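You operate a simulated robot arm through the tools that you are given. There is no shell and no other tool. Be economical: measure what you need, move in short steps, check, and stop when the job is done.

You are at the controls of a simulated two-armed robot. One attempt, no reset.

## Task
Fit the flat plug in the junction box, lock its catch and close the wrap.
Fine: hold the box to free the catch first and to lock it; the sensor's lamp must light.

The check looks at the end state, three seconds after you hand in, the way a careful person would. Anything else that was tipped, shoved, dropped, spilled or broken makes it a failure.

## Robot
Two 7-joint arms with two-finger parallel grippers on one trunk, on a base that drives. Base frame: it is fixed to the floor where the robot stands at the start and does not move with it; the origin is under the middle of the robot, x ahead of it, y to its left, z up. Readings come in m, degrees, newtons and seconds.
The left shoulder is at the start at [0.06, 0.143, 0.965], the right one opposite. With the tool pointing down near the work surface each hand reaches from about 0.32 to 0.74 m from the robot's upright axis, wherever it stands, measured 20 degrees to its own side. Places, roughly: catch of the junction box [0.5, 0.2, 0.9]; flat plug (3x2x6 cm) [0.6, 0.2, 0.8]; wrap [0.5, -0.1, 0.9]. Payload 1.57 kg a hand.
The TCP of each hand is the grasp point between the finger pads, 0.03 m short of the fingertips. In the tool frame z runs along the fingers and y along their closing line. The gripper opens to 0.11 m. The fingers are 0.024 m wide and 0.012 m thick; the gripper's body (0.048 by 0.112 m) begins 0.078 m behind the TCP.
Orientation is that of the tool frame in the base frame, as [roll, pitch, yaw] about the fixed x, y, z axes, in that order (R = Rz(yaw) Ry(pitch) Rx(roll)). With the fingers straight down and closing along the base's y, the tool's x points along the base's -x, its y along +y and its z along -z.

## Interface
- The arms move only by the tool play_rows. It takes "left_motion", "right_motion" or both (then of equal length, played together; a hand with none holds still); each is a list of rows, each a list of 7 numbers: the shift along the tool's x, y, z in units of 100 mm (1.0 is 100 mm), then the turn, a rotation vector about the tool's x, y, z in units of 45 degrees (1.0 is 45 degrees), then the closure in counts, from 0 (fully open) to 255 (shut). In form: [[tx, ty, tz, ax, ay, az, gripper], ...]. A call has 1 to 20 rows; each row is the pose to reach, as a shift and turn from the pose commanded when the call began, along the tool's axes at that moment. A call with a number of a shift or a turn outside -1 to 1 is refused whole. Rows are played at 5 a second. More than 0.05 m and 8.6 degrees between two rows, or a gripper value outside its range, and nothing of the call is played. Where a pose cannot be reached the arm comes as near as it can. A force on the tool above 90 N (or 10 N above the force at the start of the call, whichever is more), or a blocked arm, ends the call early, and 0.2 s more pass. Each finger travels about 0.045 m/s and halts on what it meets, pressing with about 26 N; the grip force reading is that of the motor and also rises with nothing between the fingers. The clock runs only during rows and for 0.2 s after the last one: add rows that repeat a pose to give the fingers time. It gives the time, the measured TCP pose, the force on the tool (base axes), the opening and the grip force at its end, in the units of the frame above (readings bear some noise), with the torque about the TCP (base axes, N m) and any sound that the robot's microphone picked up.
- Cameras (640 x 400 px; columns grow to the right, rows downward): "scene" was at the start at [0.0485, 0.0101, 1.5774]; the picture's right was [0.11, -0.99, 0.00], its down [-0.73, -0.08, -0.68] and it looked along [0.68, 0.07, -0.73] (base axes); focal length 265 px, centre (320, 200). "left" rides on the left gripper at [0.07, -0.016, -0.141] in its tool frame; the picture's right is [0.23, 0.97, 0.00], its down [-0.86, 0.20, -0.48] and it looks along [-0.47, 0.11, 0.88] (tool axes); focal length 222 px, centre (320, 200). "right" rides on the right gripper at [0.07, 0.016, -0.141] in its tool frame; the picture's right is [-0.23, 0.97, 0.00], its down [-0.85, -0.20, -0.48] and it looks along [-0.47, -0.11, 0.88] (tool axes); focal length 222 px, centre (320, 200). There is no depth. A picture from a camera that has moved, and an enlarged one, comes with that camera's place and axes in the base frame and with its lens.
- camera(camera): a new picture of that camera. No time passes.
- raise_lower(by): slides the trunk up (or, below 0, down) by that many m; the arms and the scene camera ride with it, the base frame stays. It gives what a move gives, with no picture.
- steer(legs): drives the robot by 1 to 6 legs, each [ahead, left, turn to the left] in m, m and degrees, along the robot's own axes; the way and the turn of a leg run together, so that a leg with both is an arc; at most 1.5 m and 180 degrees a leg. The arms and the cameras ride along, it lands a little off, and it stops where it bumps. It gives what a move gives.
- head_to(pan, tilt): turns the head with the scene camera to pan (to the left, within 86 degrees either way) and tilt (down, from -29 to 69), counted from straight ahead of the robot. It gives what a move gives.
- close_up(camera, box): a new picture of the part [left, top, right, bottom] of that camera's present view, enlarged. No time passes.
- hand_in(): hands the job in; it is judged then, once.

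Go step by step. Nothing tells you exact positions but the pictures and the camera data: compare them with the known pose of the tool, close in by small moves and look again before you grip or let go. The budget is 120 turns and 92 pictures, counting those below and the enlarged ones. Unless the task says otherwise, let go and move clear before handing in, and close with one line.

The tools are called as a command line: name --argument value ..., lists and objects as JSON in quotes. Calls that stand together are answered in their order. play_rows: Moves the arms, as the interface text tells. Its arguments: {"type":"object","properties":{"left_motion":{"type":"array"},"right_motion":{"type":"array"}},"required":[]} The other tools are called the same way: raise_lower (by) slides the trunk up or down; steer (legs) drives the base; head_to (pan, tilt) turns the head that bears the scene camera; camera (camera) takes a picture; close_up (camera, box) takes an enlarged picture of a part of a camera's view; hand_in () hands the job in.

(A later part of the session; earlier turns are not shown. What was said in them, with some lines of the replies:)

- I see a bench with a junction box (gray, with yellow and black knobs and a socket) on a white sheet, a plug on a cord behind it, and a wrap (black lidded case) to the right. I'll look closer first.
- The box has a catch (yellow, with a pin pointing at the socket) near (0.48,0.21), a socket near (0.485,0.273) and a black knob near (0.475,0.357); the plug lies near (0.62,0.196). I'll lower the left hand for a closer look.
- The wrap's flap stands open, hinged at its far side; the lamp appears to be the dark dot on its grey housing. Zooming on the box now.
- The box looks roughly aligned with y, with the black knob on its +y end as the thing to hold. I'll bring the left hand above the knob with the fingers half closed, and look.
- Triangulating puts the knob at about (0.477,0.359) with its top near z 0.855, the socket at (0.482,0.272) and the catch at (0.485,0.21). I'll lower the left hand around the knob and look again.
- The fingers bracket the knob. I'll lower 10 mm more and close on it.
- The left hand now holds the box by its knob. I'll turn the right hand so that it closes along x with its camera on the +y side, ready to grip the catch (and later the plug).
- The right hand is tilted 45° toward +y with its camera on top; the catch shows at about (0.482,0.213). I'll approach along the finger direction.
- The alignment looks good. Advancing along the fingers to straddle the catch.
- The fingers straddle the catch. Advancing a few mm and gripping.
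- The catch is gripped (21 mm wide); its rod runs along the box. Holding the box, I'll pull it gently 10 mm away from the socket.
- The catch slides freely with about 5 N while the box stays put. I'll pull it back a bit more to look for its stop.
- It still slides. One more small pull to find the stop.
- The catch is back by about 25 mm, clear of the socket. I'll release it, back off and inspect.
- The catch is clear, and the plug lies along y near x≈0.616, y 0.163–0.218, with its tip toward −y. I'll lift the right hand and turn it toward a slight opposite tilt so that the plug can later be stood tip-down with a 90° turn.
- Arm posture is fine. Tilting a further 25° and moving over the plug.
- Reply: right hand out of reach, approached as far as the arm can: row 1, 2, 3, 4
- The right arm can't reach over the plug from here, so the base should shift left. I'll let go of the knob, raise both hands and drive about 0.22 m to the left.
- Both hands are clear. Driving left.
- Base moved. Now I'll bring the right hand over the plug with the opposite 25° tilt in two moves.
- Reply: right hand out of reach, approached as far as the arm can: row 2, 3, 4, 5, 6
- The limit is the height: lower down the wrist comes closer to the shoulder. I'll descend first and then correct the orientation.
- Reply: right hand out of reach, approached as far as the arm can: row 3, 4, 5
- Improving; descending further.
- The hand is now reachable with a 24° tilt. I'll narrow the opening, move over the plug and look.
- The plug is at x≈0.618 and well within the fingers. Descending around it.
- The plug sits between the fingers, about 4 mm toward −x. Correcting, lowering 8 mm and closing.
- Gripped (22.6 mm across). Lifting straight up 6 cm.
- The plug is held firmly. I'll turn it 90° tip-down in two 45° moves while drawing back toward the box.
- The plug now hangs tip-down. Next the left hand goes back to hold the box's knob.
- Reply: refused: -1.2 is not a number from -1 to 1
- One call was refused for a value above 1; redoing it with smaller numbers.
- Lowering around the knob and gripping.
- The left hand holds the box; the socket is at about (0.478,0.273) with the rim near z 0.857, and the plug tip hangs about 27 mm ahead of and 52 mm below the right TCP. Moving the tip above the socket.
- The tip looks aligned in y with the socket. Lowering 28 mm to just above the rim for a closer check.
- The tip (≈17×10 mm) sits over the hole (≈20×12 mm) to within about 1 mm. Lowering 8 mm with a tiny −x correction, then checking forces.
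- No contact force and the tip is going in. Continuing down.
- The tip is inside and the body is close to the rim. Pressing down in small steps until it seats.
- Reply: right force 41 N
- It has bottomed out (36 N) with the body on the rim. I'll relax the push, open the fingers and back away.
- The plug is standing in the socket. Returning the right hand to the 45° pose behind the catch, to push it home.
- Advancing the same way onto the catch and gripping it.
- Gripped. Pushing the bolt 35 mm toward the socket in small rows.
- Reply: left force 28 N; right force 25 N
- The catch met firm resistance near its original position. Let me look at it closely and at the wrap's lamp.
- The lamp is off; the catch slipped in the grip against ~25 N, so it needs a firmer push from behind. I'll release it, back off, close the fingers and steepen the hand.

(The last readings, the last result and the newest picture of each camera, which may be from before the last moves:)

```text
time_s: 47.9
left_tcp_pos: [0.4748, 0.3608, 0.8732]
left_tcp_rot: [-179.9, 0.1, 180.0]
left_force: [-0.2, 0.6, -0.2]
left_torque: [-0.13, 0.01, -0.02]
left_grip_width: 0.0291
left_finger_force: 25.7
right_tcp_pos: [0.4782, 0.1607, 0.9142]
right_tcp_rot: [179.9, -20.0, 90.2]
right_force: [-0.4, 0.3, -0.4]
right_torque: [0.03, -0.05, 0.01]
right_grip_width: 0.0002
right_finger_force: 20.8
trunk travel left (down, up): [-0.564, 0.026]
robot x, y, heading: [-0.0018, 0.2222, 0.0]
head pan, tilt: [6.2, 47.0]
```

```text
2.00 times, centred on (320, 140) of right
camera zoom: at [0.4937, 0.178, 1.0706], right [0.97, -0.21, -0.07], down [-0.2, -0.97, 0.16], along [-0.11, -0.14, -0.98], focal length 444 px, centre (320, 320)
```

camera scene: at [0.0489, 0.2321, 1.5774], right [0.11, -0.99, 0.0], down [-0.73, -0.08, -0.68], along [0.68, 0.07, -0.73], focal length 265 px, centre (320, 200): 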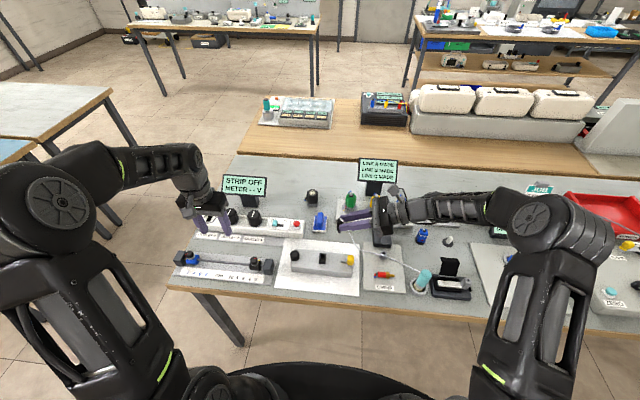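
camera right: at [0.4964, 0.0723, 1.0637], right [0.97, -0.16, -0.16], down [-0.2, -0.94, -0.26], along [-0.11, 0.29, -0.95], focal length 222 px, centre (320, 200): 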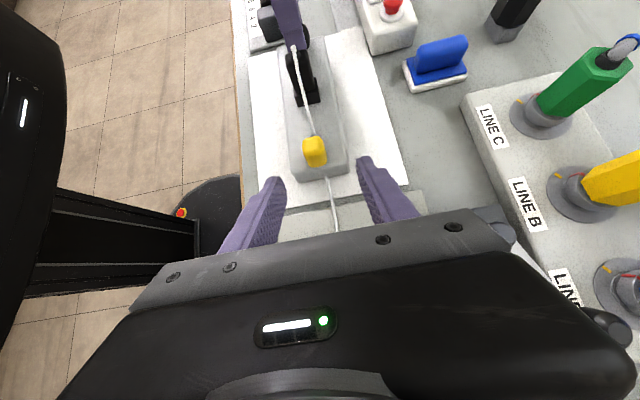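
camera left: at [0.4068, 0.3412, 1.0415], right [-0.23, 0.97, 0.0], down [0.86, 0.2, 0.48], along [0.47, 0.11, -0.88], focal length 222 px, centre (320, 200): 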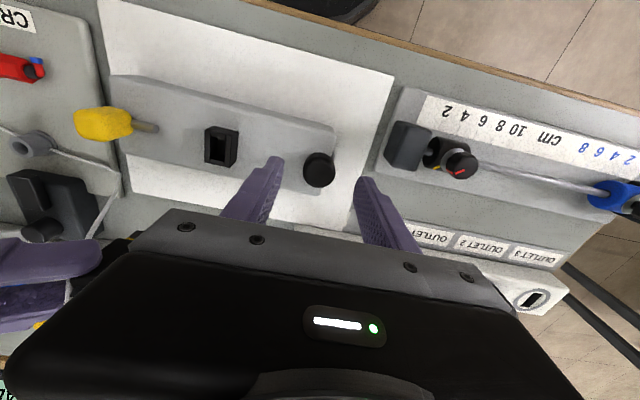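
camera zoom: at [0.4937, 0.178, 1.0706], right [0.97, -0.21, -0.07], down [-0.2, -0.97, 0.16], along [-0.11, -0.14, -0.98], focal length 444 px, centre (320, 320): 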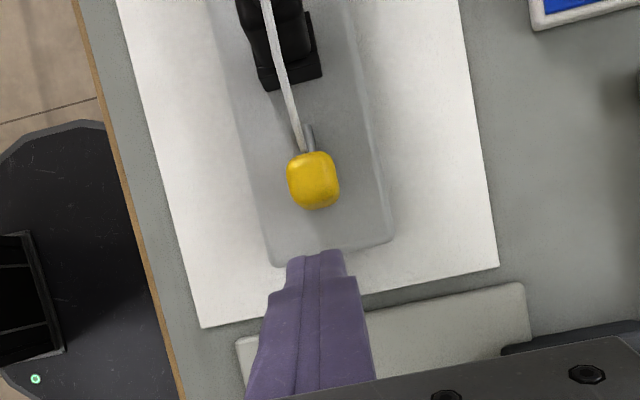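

Clear view: catch centre at y≈0.214, back face ≈0.201, the pin tip 20 mm short of the socket. Lowering the closed fingers behind it, then pushing.

play_rows --right_motion '[[-0.01, 0.02, 0.22, 0, 0, 0, 255], [-0.018, 0.02, 0.43, 0, 0, 0, 255]]'

play_rows --right_motion '[[0.04, 0, 0.014, 0, 0, 0, 255], [0.075, 0, 0.027, 0, 0, 0, 255], [0.094, 0, 0.034, 0, 0, 0, 255], [0.113, 0, 0.041, 0, 0, 0, 255], [0.13, 0, 0.048, 0, 0, 0, 255]]'

close_up --camera "right" --box '[220, 40, 420, 240]'

```text
time_s: 48.5
left_tcp_pos: [0.4777, 0.3617, 0.8725]
left_tcp_rot: [-180.0, 0.0, -180.0]
left_force: [0.6, 0.3, 0.4]
left_torque: [-0.18, 0.03, 0.0]
left_grip_width: 0.0292
left_finger_force: 25.8
right_tcp_pos: [0.4785, 0.1735, 0.8702]
right_tcp_rot: [179.8, -20.0, 90.1]
right_force: [0.3, -0.4, 0.3]
right_torque: [-0.02, 0.01, 0.0]
right_grip_width: 0.0002
right_finger_force: 21.1
trunk travel left (down, up): [-0.564, 0.026]
robot x, y, heading: [-0.0002, 0.226, -0.1]
head pan, tilt: [6.2, 47.0]
```

```text
time_s: 49.7
left_tcp_pos: [0.4766, 0.363, 0.8741]
left_tcp_rot: [179.7, -0.1, -179.9]
left_force: [2.1, 30.5, 0.4]
left_torque: [0.48, -0.4, 0.2]
left_grip_width: 0.0291
left_finger_force: 25.6
right_tcp_pos: [0.4797, 0.1838, 0.8721]
right_tcp_rot: [179.7, -19.7, 90.0]
right_force: [-1.2, -34.8, 12.9]
right_torque: [-0.49, 0.1, 0.07]
right_grip_width: 0.0
right_finger_force: 21.5
trunk travel left (down, up): [-0.564, 0.026]
robot x, y, heading: [0.0017, 0.2212, 0.1]
head pan, tilt: [6.2, 47.0]
```

```text
2.00 times, centred on (320, 140) of right
camera zoom: at [0.4959, 0.2018, 1.028], right [0.97, -0.22, -0.07], down [-0.2, -0.97, 0.16], along [-0.1, -0.14, -0.98], focal length 444 px, centre (320, 320)
```

zoom: 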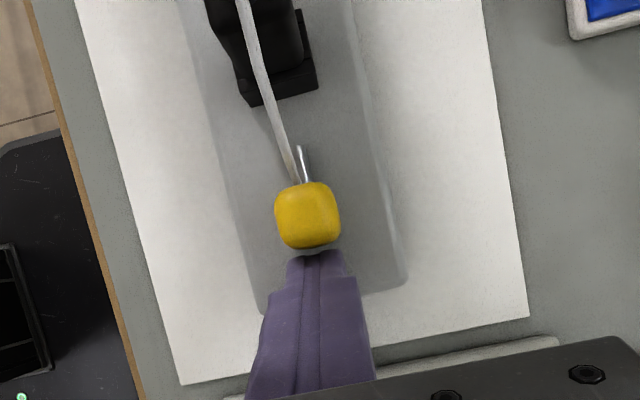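

Even 35 N doesn't move it past this point. I'll back off slightly and look at the catch in detail.

play_rows --right_motion '[[-0.1, 0, -0.034, 0, 0, 0, 255], [-0.3, 0, -0.3, 0, 0, 0, 255]]'

close_up --camera "scene" --box '[315, 230, 363, 262]'

```text
time_s: 50.3
left_tcp_pos: [0.4754, 0.3596, 0.8731]
left_tcp_rot: [-179.9, -0.1, 179.8]
left_force: [0.4, -0.3, 0.4]
left_torque: [0.23, -0.01, -0.02]
left_grip_width: 0.0294
left_finger_force: 26.5
right_tcp_pos: [0.4782, 0.1511, 0.8892]
right_tcp_rot: [179.9, -20.0, 90.2]
right_force: [0.2, -0.3, 0.2]
right_torque: [-0.01, 0.02, 0.02]
right_grip_width: 0.0
right_finger_force: 21.1
trunk travel left (down, up): [-0.564, 0.026]
robot x, y, heading: [-0.0014, 0.2227, -0.0]
head pan, tilt: [6.2, 47.0]
```

```text
12.50 times, centred on (339, 246) of scene
camera zoom: at [0.0482, 0.2322, 1.5772], right [0.11, -0.99, 0.0], down [-0.73, -0.08, -0.68], along [0.68, 0.07, -0.73], focal length 3315 px, centre (82, -375)
```

zoom: 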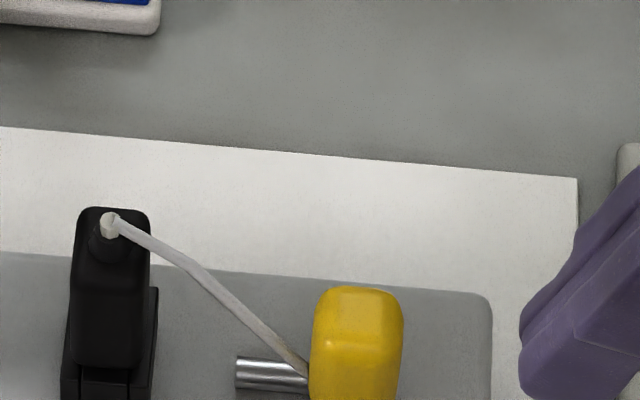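

The catch is back at its original position against a stop: pin-to-socket gap ≈21 mm, as at the start, so this appears to be its locked end. I'll release the box and go on to the wrap, then check the lamp.

play_rows --left_motion '[[0, 0, 0, 0, 0, 0, 170], [0, 0, 0, 0, 0, 0, 130], [0, 0, 0, 0, 0, 0, 116], [0, 0, -0.4, 0, 0, 0, 116], [0, 0, -0.8, 0, 0, 0, 116]]' --right_motion '[[-0.1, 0, -0.3, 0, -0.09, 0, 255], [-0.2, 0, -0.6, 0, -0.18, 0, 255], [-0.3, 0.1, -0.9, 0, -0.27, 0, 255], [-0.4, 0.3, -1.0, 0, -0.36, 0, 255], [-0.7, 0.5, -1.0, 0, -0.444, 0, 255]]'

camera --camera "scene"

```text
time_s: 51.5
left_tcp_pos: [0.4777, 0.3626, 0.9519]
left_tcp_rot: [-179.9, -0.2, -180.0]
left_force: [-0.2, -0.5, 1.2]
left_torque: [0.01, 0.02, 0.02]
left_grip_width: 0.0598
left_finger_force: 0.1
right_tcp_pos: [0.5285, 0.0501, 0.9591]
right_tcp_rot: [-180.0, 0.1, 89.9]
right_force: [-0.4, -0.6, -0.6]
right_torque: [-0.01, 0.01, 0.01]
right_grip_width: 0.0
right_finger_force: 21.1
trunk travel left (down, up): [-0.564, 0.026]
robot x, y, heading: [0.0007, 0.2248, 0.1]
head pan, tilt: [6.2, 47.0]
```

```text
22 pictures are left
camera scene: at [0.049, 0.2319, 1.5773], right [0.11, -0.99, 0.0], down [-0.73, -0.08, -0.68], along [0.68, 0.07, -0.73], focal length 265 px, centre (320, 200)
```

scene: 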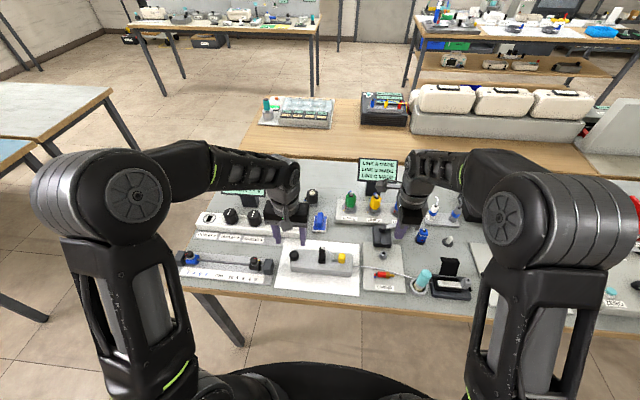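

Moving the right hand over behind the wrap's flap.

play_rows --right_motion '[[-0.4, 0, -0.1, 0, 0, 0, 255], [-0.8, 0, -0.1, 0, 0, 0, 255], [-1.0, 0.05, -0.1, 0, 0, 0, 255]]'

play_rows --right_motion '[[-0.3, 0.05, 0, 0, 0, 0, 255], [-0.58, 0.1, 0.1, 0, 0, 0, 255]]'

camera --camera "right"

close_up --camera "scene" --box '[400, 230, 490, 300]'

```text
time_s: 52.3
left_tcp_pos: [0.4779, 0.3622, 0.9529]
left_tcp_rot: [180.0, 0.0, -180.0]
left_force: [0.0, -0.1, -1.2]
left_torque: [0.04, 0.01, -0.01]
left_grip_width: 0.0602
left_finger_force: 0.0
right_tcp_pos: [0.5335, -0.0475, 0.9711]
right_tcp_rot: [179.9, 0.0, 90.1]
right_force: [-0.1, -0.4, -0.4]
right_torque: [0.01, 0.0, 0.01]
right_grip_width: 0.0
right_finger_force: 21.1
trunk travel left (down, up): [-0.564, 0.026]
robot x, y, heading: [-0.0041, 0.2239, -0.1]
head pan, tilt: [6.2, 47.0]
```

```text
time_s: 52.9
left_tcp_pos: [0.4769, 0.3609, 0.9531]
left_tcp_rot: [-180.0, 0.0, -179.9]
left_force: [0.2, -0.9, 0.2]
left_torque: [0.01, -0.01, 0.05]
left_grip_width: 0.0599
left_finger_force: 0.0
right_tcp_pos: [0.5442, -0.1053, 0.961]
right_tcp_rot: [180.0, 0.0, 90.1]
right_force: [0.2, 0.4, -0.5]
right_torque: [0.0, 0.0, 0.0]
right_grip_width: 0.0002
right_finger_force: 21.3
trunk travel left (down, up): [-0.564, 0.026]
robot x, y, heading: [0.0016, 0.2214, 0.2]
head pan, tilt: [6.2, 47.0]
```

```text
21 pictures are left
camera right: at [0.5605, -0.0355, 1.1028], right [0.97, -0.23, 0.0], down [-0.2, -0.86, 0.48], along [-0.11, -0.47, -0.88], focal length 222 px, centre (320, 200)
```

right: 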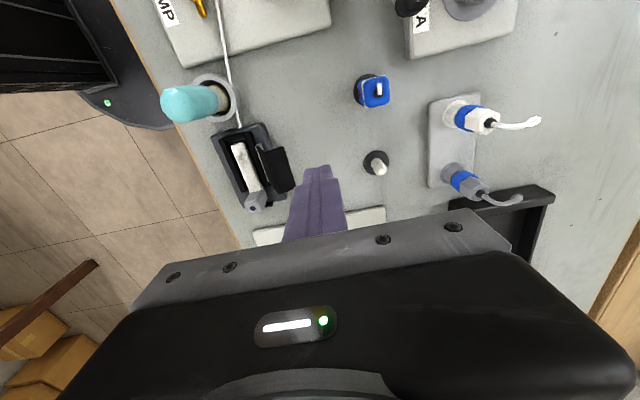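

```text
5.71 times, centred on (445, 265) of scene
camera zoom: at [0.0489, 0.2322, 1.5774], right [0.11, -0.99, 0.0], down [-0.73, -0.08, -0.68], along [0.68, 0.07, -0.73], focal length 1516 px, centre (-394, -171)
```

zoom: 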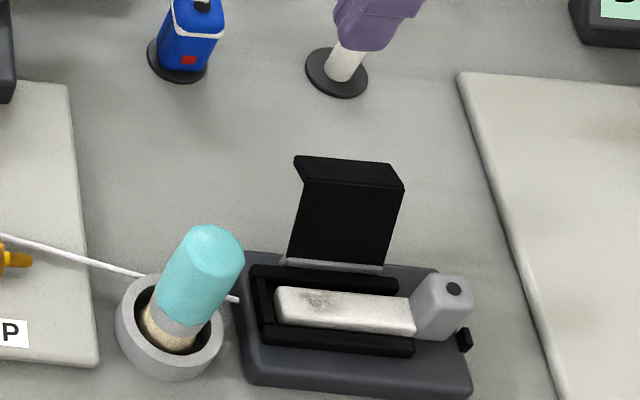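

The flap is centred at y≈−0.11 and leans back to x≈0.51. I'll lower the closed fingers behind it and sweep it toward the robot.

play_rows --right_motion '[[-0.05, 0, 0.3, 0, 0, 0, 255], [-0.05, 0, 0.63, 0, 0, 0, 255]]'

play_rows --right_motion '[[0, -0.2, 0, 0, 0, 0, 255], [0, -0.4, 0, 0, 0, 0, 255], [0, -0.6, 0, 0, 0, 0, 255], [0, -0.75, 0, 0, 0, 0, 255], [0, -0.9, 0, 0, 0, 0, 255]]'

close_up --camera "scene" --box '[400, 230, 490, 300]'

```text
time_s: 53.5
left_tcp_pos: [0.4788, 0.3619, 0.9523]
left_tcp_rot: [180.0, 0.0, 179.9]
left_force: [0.2, 0.4, -0.2]
left_torque: [-0.05, -0.01, -0.05]
left_grip_width: 0.0598
left_finger_force: 0.1
right_tcp_pos: [0.5446, -0.1121, 0.8962]
right_tcp_rot: [179.9, 0.1, 90.0]
right_force: [-0.4, -0.1, -0.3]
right_torque: [0.0, -0.02, -0.01]
right_grip_width: 0.0
right_finger_force: 21.8
trunk travel left (down, up): [-0.564, 0.026]
robot x, y, heading: [0.0015, 0.2201, 0.4]
head pan, tilt: [6.2, 47.0]
```

```text
time_s: 54.7
left_tcp_pos: [0.4771, 0.362, 0.9528]
left_tcp_rot: [-180.0, 0.1, 179.9]
left_force: [0.1, 0.3, -1.1]
left_torque: [0.0, 0.0, -0.02]
left_grip_width: 0.0601
left_finger_force: 0.2
right_tcp_pos: [0.453, -0.1124, 0.897]
right_tcp_rot: [179.9, 0.1, 90.1]
right_force: [-0.7, 0.2, 0.4]
right_torque: [-0.01, 0.02, 0.01]
right_grip_width: 0.0002
right_finger_force: 21.6
trunk travel left (down, up): [-0.564, 0.026]
robot x, y, heading: [0.0009, 0.2212, -0.3]
head pan, tilt: [6.2, 47.0]
```

```text
5.71 times, centred on (445, 265) of scene
camera zoom: at [0.048, 0.2325, 1.5774], right [0.11, -0.99, 0.0], down [-0.73, -0.08, -0.68], along [0.68, 0.07, -0.73], focal length 1516 px, centre (-394, -171)
```

zoom: 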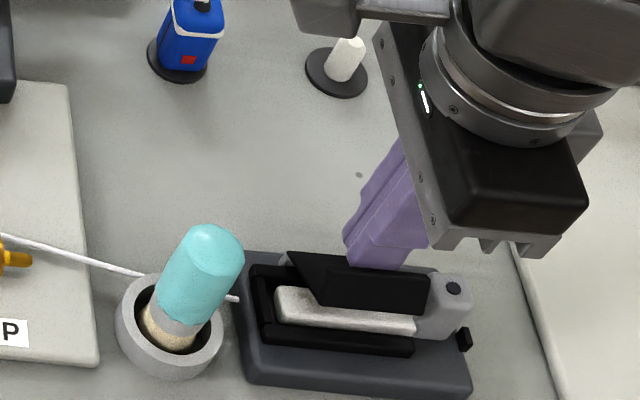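

The flap is swinging forward. Moving forward and pressing it down.

play_rows --right_motion '[[0, -0.1, 0, 0, 0, 0, 255], [0, -0.18, 0.05, 0, 0, 0, 255], [0, -0.22, 0.1, 0, 0, 0, 255], [0, -0.22, 0.15, 0, 0, 0, 255]]'

close_up --camera "scene" --box '[400, 230, 490, 300]'

```text
time_s: 55.7
left_tcp_pos: [0.4789, 0.3616, 0.9533]
left_tcp_rot: [180.0, -0.1, 180.0]
left_force: [0.5, -0.2, 0.2]
left_torque: [-0.02, 0.06, -0.01]
left_grip_width: 0.06
left_finger_force: 0.0
right_tcp_pos: [0.4343, -0.1136, 0.8817]
right_tcp_rot: [179.7, 0.1, 90.1]
right_force: [14.9, -3.2, 6.8]
right_torque: [-0.12, -0.37, 0.03]
right_grip_width: 0.0001
right_finger_force: 20.6
trunk travel left (down, up): [-0.564, 0.026]
robot x, y, heading: [0.0004, 0.2238, -0.1]
head pan, tilt: [6.2, 47.0]
```

```text
5.71 times, centred on (445, 265) of scene
camera zoom: at [0.05, 0.2324, 1.5777], right [0.11, -0.99, 0.0], down [-0.73, -0.08, -0.68], along [0.68, 0.07, -0.73], focal length 1516 px, centre (-394, -171)
```

zoom: 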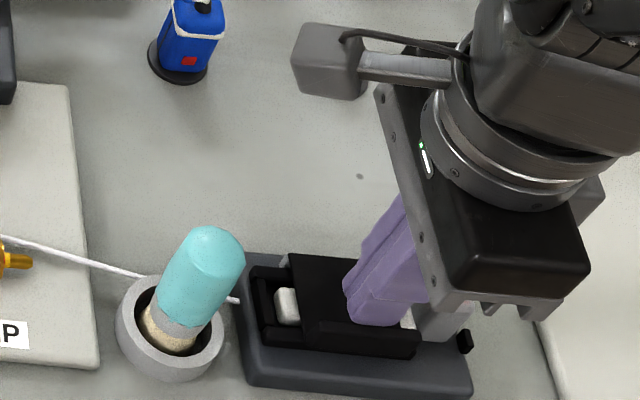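

The flap is nearly shut, but the finger is at its right end near the grey housing. I'll lift a little, shift 15 mm to the flap's centre and press.

play_rows --right_motion '[[0, 0.05, -0.1, 0, 0, 0, 255], [0.15, 0.05, -0.1, 0, 0, 0, 255], [0.15, 0.0, -0.02, 0, 0, 0, 255], [0.15, 0.0, 0.03, 0, 0, 0, 255], [0.15, 0, 0.05, 0, 0, 0, 255]]'

close_up --camera "scene" --box '[410, 240, 480, 300]'

```text
time_s: 56.9
left_tcp_pos: [0.4739, 0.3634, 0.9545]
left_tcp_rot: [-179.9, 0.2, 179.9]
left_force: [0.5, -0.4, 0.4]
left_torque: [0.02, 0.0, -0.02]
left_grip_width: 0.0599
left_finger_force: 0.1
right_tcp_pos: [0.4288, -0.0967, 0.8804]
right_tcp_rot: [179.7, 0.0, 90.1]
right_force: [-17.0, 0.7, 45.7]
right_torque: [-0.01, 0.81, -0.04]
right_grip_width: 0.0001
right_finger_force: 21.0
trunk travel left (down, up): [-0.564, 0.026]
robot x, y, heading: [0.001, 0.2202, 0.1]
head pan, tilt: [6.2, 47.0]
```

```text
6.67 times, centred on (445, 270) of scene
camera zoom: at [0.0426, 0.2351, 1.5782], right [0.11, -0.99, 0.0], down [-0.72, -0.08, -0.68], along [0.68, 0.07, -0.73], focal length 1768 px, centre (-513, -267)
```

zoom: 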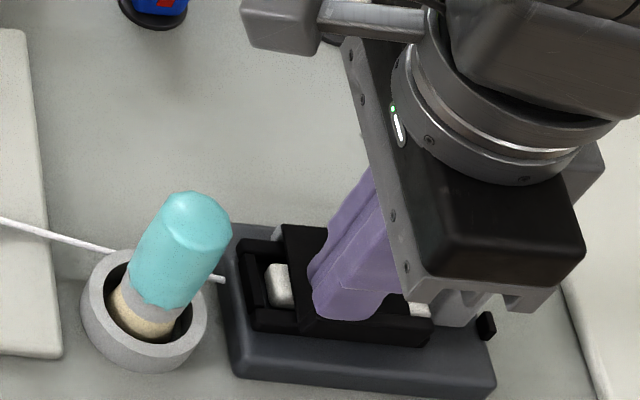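

45 N of downward resistance: the flap is down. Lifting clear to see whether it stays and whether the lamp lights.

play_rows --right_motion '[[0, 0, -0.3, 0, 0, 0, 255], [0, 0.2, -0.6, 0, 0, 0, 255], [-0.1, 0.6, -0.9, 0, 0, 0, 255], [-0.1, 0.9, -1.0, 0, 0, 0, 255]]'

close_up --camera "scene" --box '[410, 240, 480, 300]'

```text
refused: row 3 steps farther than a row can; nothing moved
```

```text
6.67 times, centred on (445, 270) of scene
camera zoom: at [0.0426, 0.2351, 1.5782], right [0.11, -0.99, 0.0], down [-0.72, -0.08, -0.68], along [0.68, 0.07, -0.73], focal length 1768 px, centre (-513, -267)
```

zoom: 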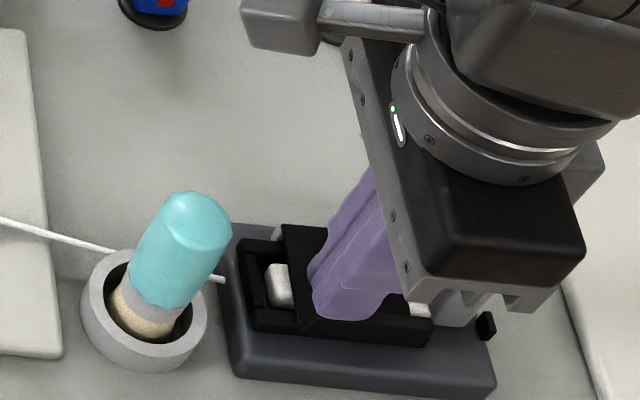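

Step too large; redoing with smaller rows.

play_rows --right_motion '[[0, 0, -0.3, 0, 0, 0, 255], [0, 0.15, -0.6, 0, 0, 0, 255], [-0.1, 0.4, -0.9, 0, 0, 0, 255], [-0.1, 0.8, -1.0, 0, 0, 0, 255]]'

close_up --camera "scene" --box '[410, 240, 480, 300]'

```text
time_s: 57.9
left_tcp_pos: [0.4777, 0.363, 0.9524]
left_tcp_rot: [-180.0, -0.1, -180.0]
left_force: [0.5, 0.8, -0.4]
left_torque: [0.0, 0.04, -0.01]
left_grip_width: 0.0601
left_finger_force: 0.1
right_tcp_pos: [0.5125, -0.1072, 0.976]
right_tcp_rot: [180.0, 0.1, 90.0]
right_force: [0.0, 0.1, 0.2]
right_torque: [-0.04, 0.03, -0.01]
right_grip_width: 0.0006
right_finger_force: 21.1
trunk travel left (down, up): [-0.564, 0.026]
robot x, y, heading: [0.001, 0.2246, -0.1]
head pan, tilt: [6.2, 47.0]
```

```text
6.67 times, centred on (445, 270) of scene
camera zoom: at [0.05, 0.2328, 1.5772], right [0.11, -0.99, 0.0], down [-0.73, -0.08, -0.68], along [0.68, 0.07, -0.73], focal length 1768 px, centre (-513, -267)
```

zoom: 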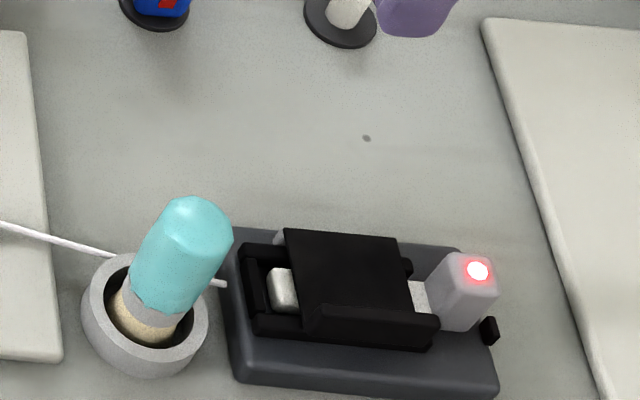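

The lamp is lit red and the wrap is closed. To be sure the catch is fully locked, I'll hold the box again and give the catch one firmer push.

play_rows --left_motion '[[0, 0, 0.3, 0, 0, 0, 116], [0, 0, 0.6, 0, 0, 0, 116], [0, 0, 0.8, 0, 0, 0, 116], [0, 0, 0.8, 0, 0, 0, 160], [0, 0, 0.8, 0, 0, 0, 200], [0, 0, 0.8, 0, 0, 0, 200], [0, 0, 0.8, 0, 0, 0, 200]]' --right_motion '[[0.3, 0, 0, 0, 0, 0, 255], [0.6, 0, 0, 0, 0, 0, 255], [0.9, 0, 0, 0, 0, 0, 255], [1.0, 0, 0, 0, 0, 0, 255], [1.0, 0, 0, 0, 0, 0, 255], [1.0, 0, 0, 0, 0, 0, 255], [1.0, 0, 0, 0, 0, 0, 255]]'

play_rows --right_motion '[[0.3, -0.08, 0, 0, 0.1, 0, 255], [0.6, -0.16, 0, 0, 0.2, 0, 255], [0.9, -0.24, 0, 0, 0.3, 0, 255], [1.0, -0.32, 0.2, 0, 0.444, 0, 255]]'

close_up --camera "scene" --box '[285, 220, 375, 290]'

```text
time_s: 59.5
left_tcp_pos: [0.4761, 0.3626, 0.8716]
left_tcp_rot: [-180.0, 0.0, -179.9]
left_force: [0.3, -0.5, 0.1]
left_torque: [0.02, -0.04, -0.03]
left_grip_width: 0.0296
left_finger_force: 25.6
right_tcp_pos: [0.5122, -0.0078, 0.9802]
right_tcp_rot: [179.7, 0.2, 90.0]
right_force: [0.0, 0.6, 0.6]
right_torque: [0.0, -0.01, -0.01]
right_grip_width: 0.0002
right_finger_force: 21.6
trunk travel left (down, up): [-0.564, 0.026]
robot x, y, heading: [0.0015, 0.2206, 0.2]
head pan, tilt: [6.2, 47.0]
```

```text
time_s: 60.5
left_tcp_pos: [0.4759, 0.3619, 0.8706]
left_tcp_rot: [-179.9, 0.1, -180.0]
left_force: [-0.7, 0.4, -0.4]
left_torque: [0.32, 0.05, 0.01]
left_grip_width: 0.0293
left_finger_force: 26.1
right_tcp_pos: [0.4812, 0.0964, 0.9594]
right_tcp_rot: [179.9, -19.9, 90.1]
right_force: [0.4, 0.1, -0.1]
right_torque: [-0.02, -0.01, -0.01]
right_grip_width: 0.0
right_finger_force: 20.9
trunk travel left (down, up): [-0.564, 0.026]
robot x, y, heading: [-0.0006, 0.2237, 0.1]
head pan, tilt: [6.2, 47.0]
```

```text
5.71 times, centred on (330, 255) of scene
camera zoom: at [0.049, 0.2319, 1.5774], right [0.11, -0.99, 0.0], down [-0.73, -0.08, -0.68], along [0.68, 0.07, -0.73], focal length 1516 px, centre (263, -114)
```

zoom: 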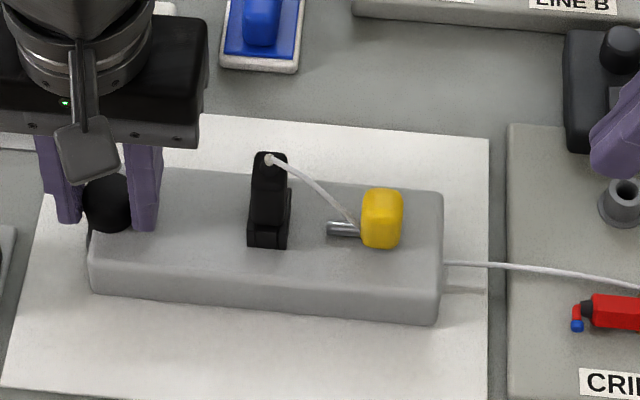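

The catch may be ~2 mm short of its original spot, so a firmer push (~60 N) is warranted. Lowering behind it and pushing progressively.

play_rows --right_motion '[[0.15, -0.01, 0.35, 0, 0, 0, 255], [0.3, -0.01, 0.7, 0, 0, 0, 255], [0.4, -0.01, 0.95, 0, 0, 0, 255]]'

play_rows --right_motion '[[0.02, 0, 0.14, 0, 0, 0, 255], [0.07, 0, 0.157, 0, 0, 0, 255], [0.11, 0, 0.172, 0, 0, 0, 255], [0.14, 0, 0.182, 0, 0, 0, 255], [0.16, 0, 0.19, 0, 0, 0, 255], [0.18, 0, 0.197, 0, 0, 0, 255], [0.2, 0, 0.204, 0, 0, 0, 255]]'

close_up --camera "scene" --box '[285, 220, 375, 290]'

```text
time_s: 61.3
left_tcp_pos: [0.4756, 0.3619, 0.8717]
left_tcp_rot: [-180.0, -0.1, 180.0]
left_force: [0.0, -0.3, -0.9]
left_torque: [0.13, 0.02, 0.06]
left_grip_width: 0.0292
left_finger_force: 25.8
right_tcp_pos: [0.4818, 0.1635, 0.8835]
right_tcp_rot: [179.9, -19.9, 90.1]
right_force: [0.8, 0.1, 0.6]
right_torque: [-0.01, 0.0, 0.01]
right_grip_width: 0.0
right_finger_force: 21.4
trunk travel left (down, up): [-0.564, 0.026]
robot x, y, heading: [-0.0013, 0.2203, 0.2]
head pan, tilt: [6.2, 47.0]
```

```text
time_s: 62.9
left_tcp_pos: [0.4733, 0.3647, 0.8724]
left_tcp_rot: [179.8, 0.0, 180.0]
left_force: [1.6, 27.5, -1.8]
left_torque: [0.45, 0.02, 0.15]
left_grip_width: 0.0292
left_finger_force: 26.2
right_tcp_pos: [0.4801, 0.1834, 0.8717]
right_tcp_rot: [179.4, -19.8, 90.0]
right_force: [-1.0, -36.5, 34.4]
right_torque: [-0.73, 0.04, 0.2]
right_grip_width: 0.0001
right_finger_force: 21.6
trunk travel left (down, up): [-0.564, 0.026]
robot x, y, heading: [-0.0009, 0.221, 0.0]
head pan, tilt: [6.2, 47.0]
```

```text
5.71 times, centred on (330, 255) of scene
camera zoom: at [0.0462, 0.2315, 1.5778], right [0.11, -0.99, 0.0], down [-0.73, -0.08, -0.68], along [0.68, 0.07, -0.73], focal length 1516 px, centre (263, -114)
```

zoom: 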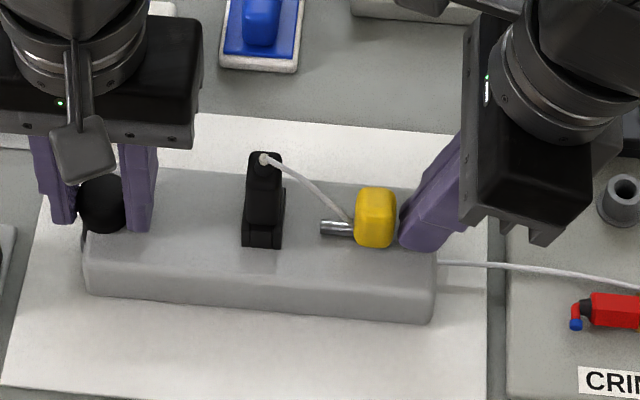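

The finger was also pressing on the box top (34 N vertical). I'll raise it 5 mm and push further, with the left hand counter-pushing.

play_rows --left_motion '[[0, 0, 0, 0, 0, 0, 200], [0, -0.01, 0, 0, 0, 0, 200], [0, -0.02, 0, 0, 0, 0, 200], [0, -0.03, 0, 0, 0, 0, 200], [0, -0.03, 0, 0, 0, 0, 200]]' --right_motion '[[0.017, 0, -0.047, 0, 0, 0, 255], [0.03, 0, -0.042, 0, 0, 0, 255], [0.04, 0, -0.039, 0, 0, 0, 255], [0.05, 0, -0.035, 0, 0, 0, 255], [0.05, 0, -0.035, 0, 0, 0, 255]]'

close_up --camera "scene" --box '[285, 220, 375, 290]'

```text
time_s: 64.1
left_tcp_pos: [0.4775, 0.3653, 0.8719]
left_tcp_rot: [179.6, 0.0, -179.7]
left_force: [1.1, 42.1, 2.0]
left_torque: [0.61, -0.44, 0.2]
left_grip_width: 0.0294
left_finger_force: 25.8
right_tcp_pos: [0.4812, 0.1849, 0.8727]
right_tcp_rot: [179.9, -19.5, 89.9]
right_force: [-2.4, -41.7, -5.7]
right_torque: [-1.32, 0.42, 0.18]
right_grip_width: 0.0
right_finger_force: 21.0
trunk travel left (down, up): [-0.564, 0.026]
robot x, y, heading: [-0.0007, 0.2227, 0.0]
head pan, tilt: [6.2, 47.0]
```

```text
5.71 times, centred on (330, 255) of scene
camera zoom: at [0.0488, 0.2326, 1.5773], right [0.11, -0.99, 0.0], down [-0.73, -0.08, -0.68], along [0.68, 0.07, -0.73], focal length 1516 px, centre (263, -114)
```

zoom: 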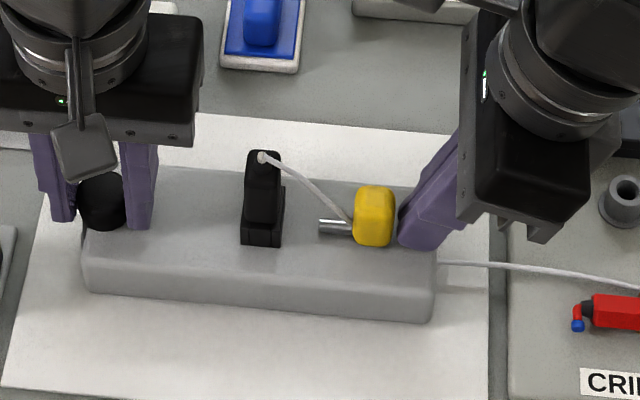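

The catch does not move further at 42 N: it is hard against its forward stop, exactly where it stood locked at the start. Backing the right hand off, then releasing the box.

play_rows --left_motion '[[0, 0.015, 0, 0, 0, 0, 200], [0, 0.03, 0, 0, 0, 0, 200], [0, 0.03, 0, 0, 0, 0, 200], [0, 0.03, 0, 0, 0, 0, 200]]' --right_motion '[[-0.1, 0, -0.03, 0, 0, 0, 255], [-0.25, 0, -0.15, 0, 0, 0, 255], [-0.35, 0, -0.5, 0, 0, 0, 255], [-0.4, 0, -0.9, 0, 0, 0, 255]]'

play_rows --left_motion '[[0, 0, 0, 0, 0, 0, 170], [0, 0, 0, 0, 0, 0, 130], [0, 0, 0, 0, 0, 0, 110], [0, 0, -0.3, 0, 0, 0, 110], [0, 0, -0.7, 0, 0, 0, 110], [0, 0, -1.0, 0, 0, 0, 110]]' --right_motion '[[0, 0, 0, 0, 0, 0, 255], [0, 0, 0, 0, 0, 0, 255], [-0.2, 0, -0.2, 0, 0, 0, 255], [-0.4, 0, -0.4, 0, 0, 0, 255], [-0.6, 0, -0.5, 0, 0, 0, 255], [-0.6, 0, -0.5, 0, 0, 0, 255]]'

close_up --camera "scene" --box '[260, 200, 500, 320]'

close_up --camera "left" --box '[120, 60, 360, 210]'

```text
time_s: 65.1
left_tcp_pos: [0.476, 0.3624, 0.8743]
left_tcp_rot: [180.0, 0.0, -179.9]
left_force: [0.1, 0.8, -3.1]
left_torque: [0.27, 0.03, 0.02]
left_grip_width: 0.0295
left_finger_force: 25.4
right_tcp_pos: [0.4778, 0.1234, 0.9486]
right_tcp_rot: [179.8, -20.0, 90.2]
right_force: [0.1, -0.2, -0.3]
right_torque: [0.0, 0.02, 0.02]
right_grip_width: 0.0
right_finger_force: 20.9
trunk travel left (down, up): [-0.564, 0.026]
robot x, y, heading: [0.0004, 0.2261, 0.1]
head pan, tilt: [6.2, 47.0]
```

```text
time_s: 66.5
left_tcp_pos: [0.4733, 0.3641, 0.9735]
left_tcp_rot: [179.9, 0.0, -179.9]
left_force: [-0.1, 0.7, 0.1]
left_torque: [0.02, -0.02, 0.01]
left_grip_width: 0.0627
left_finger_force: 0.1
right_tcp_pos: [0.4785, 0.0502, 0.972]
right_tcp_rot: [179.8, -19.9, 90.0]
right_force: [-0.6, 0.5, 0.0]
right_torque: [-0.01, 0.01, -0.01]
right_grip_width: 0.0002
right_finger_force: 21.3
trunk travel left (down, up): [-0.564, 0.026]
robot x, y, heading: [-0.0005, 0.2283, -0.3]
head pan, tilt: [6.2, 47.0]
```

```text
2.67 times, centred on (380, 260) of scene
camera zoom: at [0.048, 0.2329, 1.5773], right [0.11, -0.99, 0.0], down [-0.73, -0.08, -0.68], along [0.68, 0.07, -0.73], focal length 707 px, centre (160, 40)
```

zoom: 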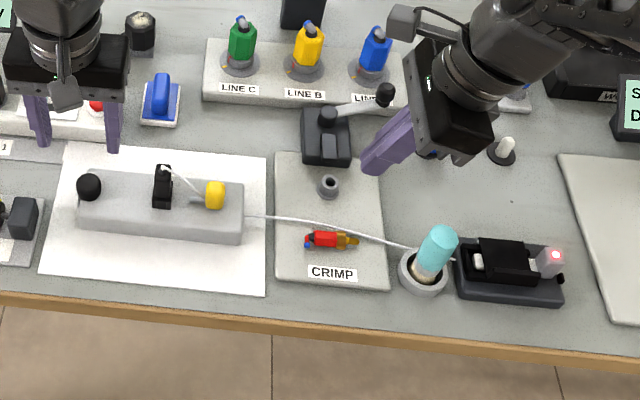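

```text
2.67 times, centred on (240, 135) of left
camera zoom: at [0.403, 0.3477, 1.116], right [-0.23, 0.97, 0.0], down [0.86, 0.2, 0.48], along [0.47, 0.11, -0.88], focal length 592 px, centre (533, 373)
```

zoom: 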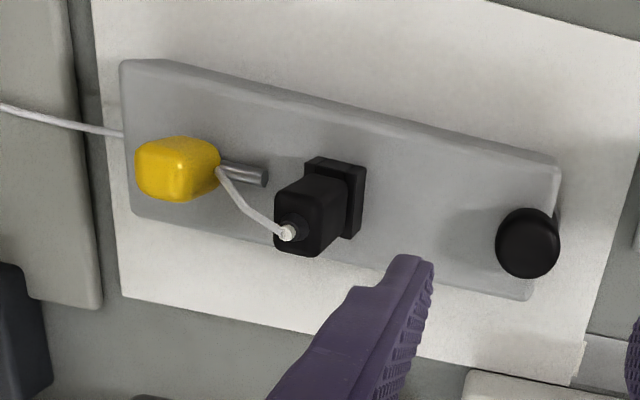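

All looks right and the lamp stays lit. To verify the catch position precisely, I'll repeat the very first close-up pose of the left camera and compare.

play_rows --left_motion '[[0.25, -0.3, -0.1, 0, 0, 0, 110], [0.5, -0.6, -0.26, 0, 0, 0, 60], [0.75, -0.9, -0.26, 0, 0, 0, 0], [1.0, -1.0, -0.26, 0, 0, 0, 0]]'

play_rows --left_motion '[[0.03, -0.19, 0, 0, 0, 0, 0], [0.03, -0.19, 0, 0, 0, 0, 0]]'

close_up --camera "left" --box '[245, 150, 405, 250]'

```text
time_s: 67.5
left_tcp_pos: [0.3752, 0.2644, 1.0008]
left_tcp_rot: [-180.0, 0.0, -180.0]
left_force: [-0.5, -0.6, 0.0]
left_torque: [-0.02, -0.04, -0.01]
left_grip_width: 0.1101
left_finger_force: 0.1
right_tcp_pos: [0.4783, 0.0497, 0.9711]
right_tcp_rot: [179.9, -19.9, 90.1]
right_force: [-0.9, -0.8, 0.9]
right_torque: [0.0, 0.02, 0.01]
right_grip_width: 0.0
right_finger_force: 20.9
trunk travel left (down, up): [-0.564, 0.026]
robot x, y, heading: [-0.0005, 0.2245, -0.2]
head pan, tilt: [6.2, 47.0]
```

```text
time_s: 68.1
left_tcp_pos: [0.3744, 0.244, 1.0008]
left_tcp_rot: [-179.9, 0.0, 179.9]
left_force: [-0.4, -0.5, -0.2]
left_torque: [-0.01, 0.01, -0.03]
left_grip_width: 0.1101
left_finger_force: 0.1
right_tcp_pos: [0.4805, 0.0491, 0.9706]
right_tcp_rot: [179.9, -19.8, 90.1]
right_force: [-0.8, 0.1, 0.2]
right_torque: [0.01, -0.01, -0.01]
right_grip_width: 0.0002
right_finger_force: 21.1
trunk travel left (down, up): [-0.564, 0.026]
robot x, y, heading: [0.0018, 0.2229, -0.0]
head pan, tilt: [6.2, 47.0]
```

```text
4.00 times, centred on (325, 200) of left
camera zoom: at [0.3027, 0.2283, 1.1426], right [-0.23, 0.97, 0.0], down [0.85, 0.2, 0.48], along [0.47, 0.11, -0.88], focal length 888 px, centre (300, 200)
```

zoom: 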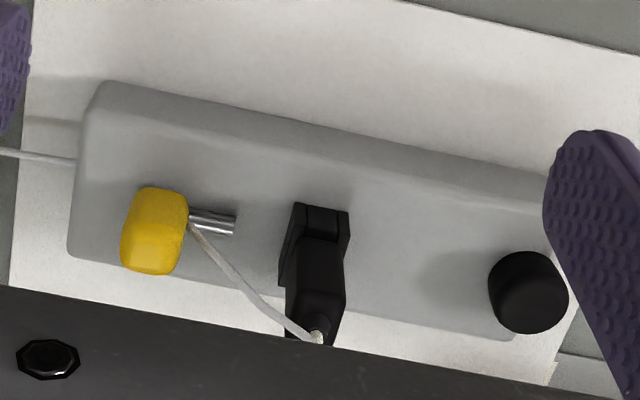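

The catch is back at exactly its original locked position relative to the box (within about 0.5 mm). The plug is seated, the wrap is closed, the lamp is lit and both hands are clear, so I'm handing in.

hand_in

```text
The job is handed in.
```

The job is handed in: the plug is seated in the box, the wrap is shut, the sensor's lamp was lit, and both hands are clear. The catch is pushed hard against its forward stop, exactly where it stood at the start. Its pin still ends about 20 mm short of the socket, so I'm taking that position to be "locked" and couldn't confirm it any other way.
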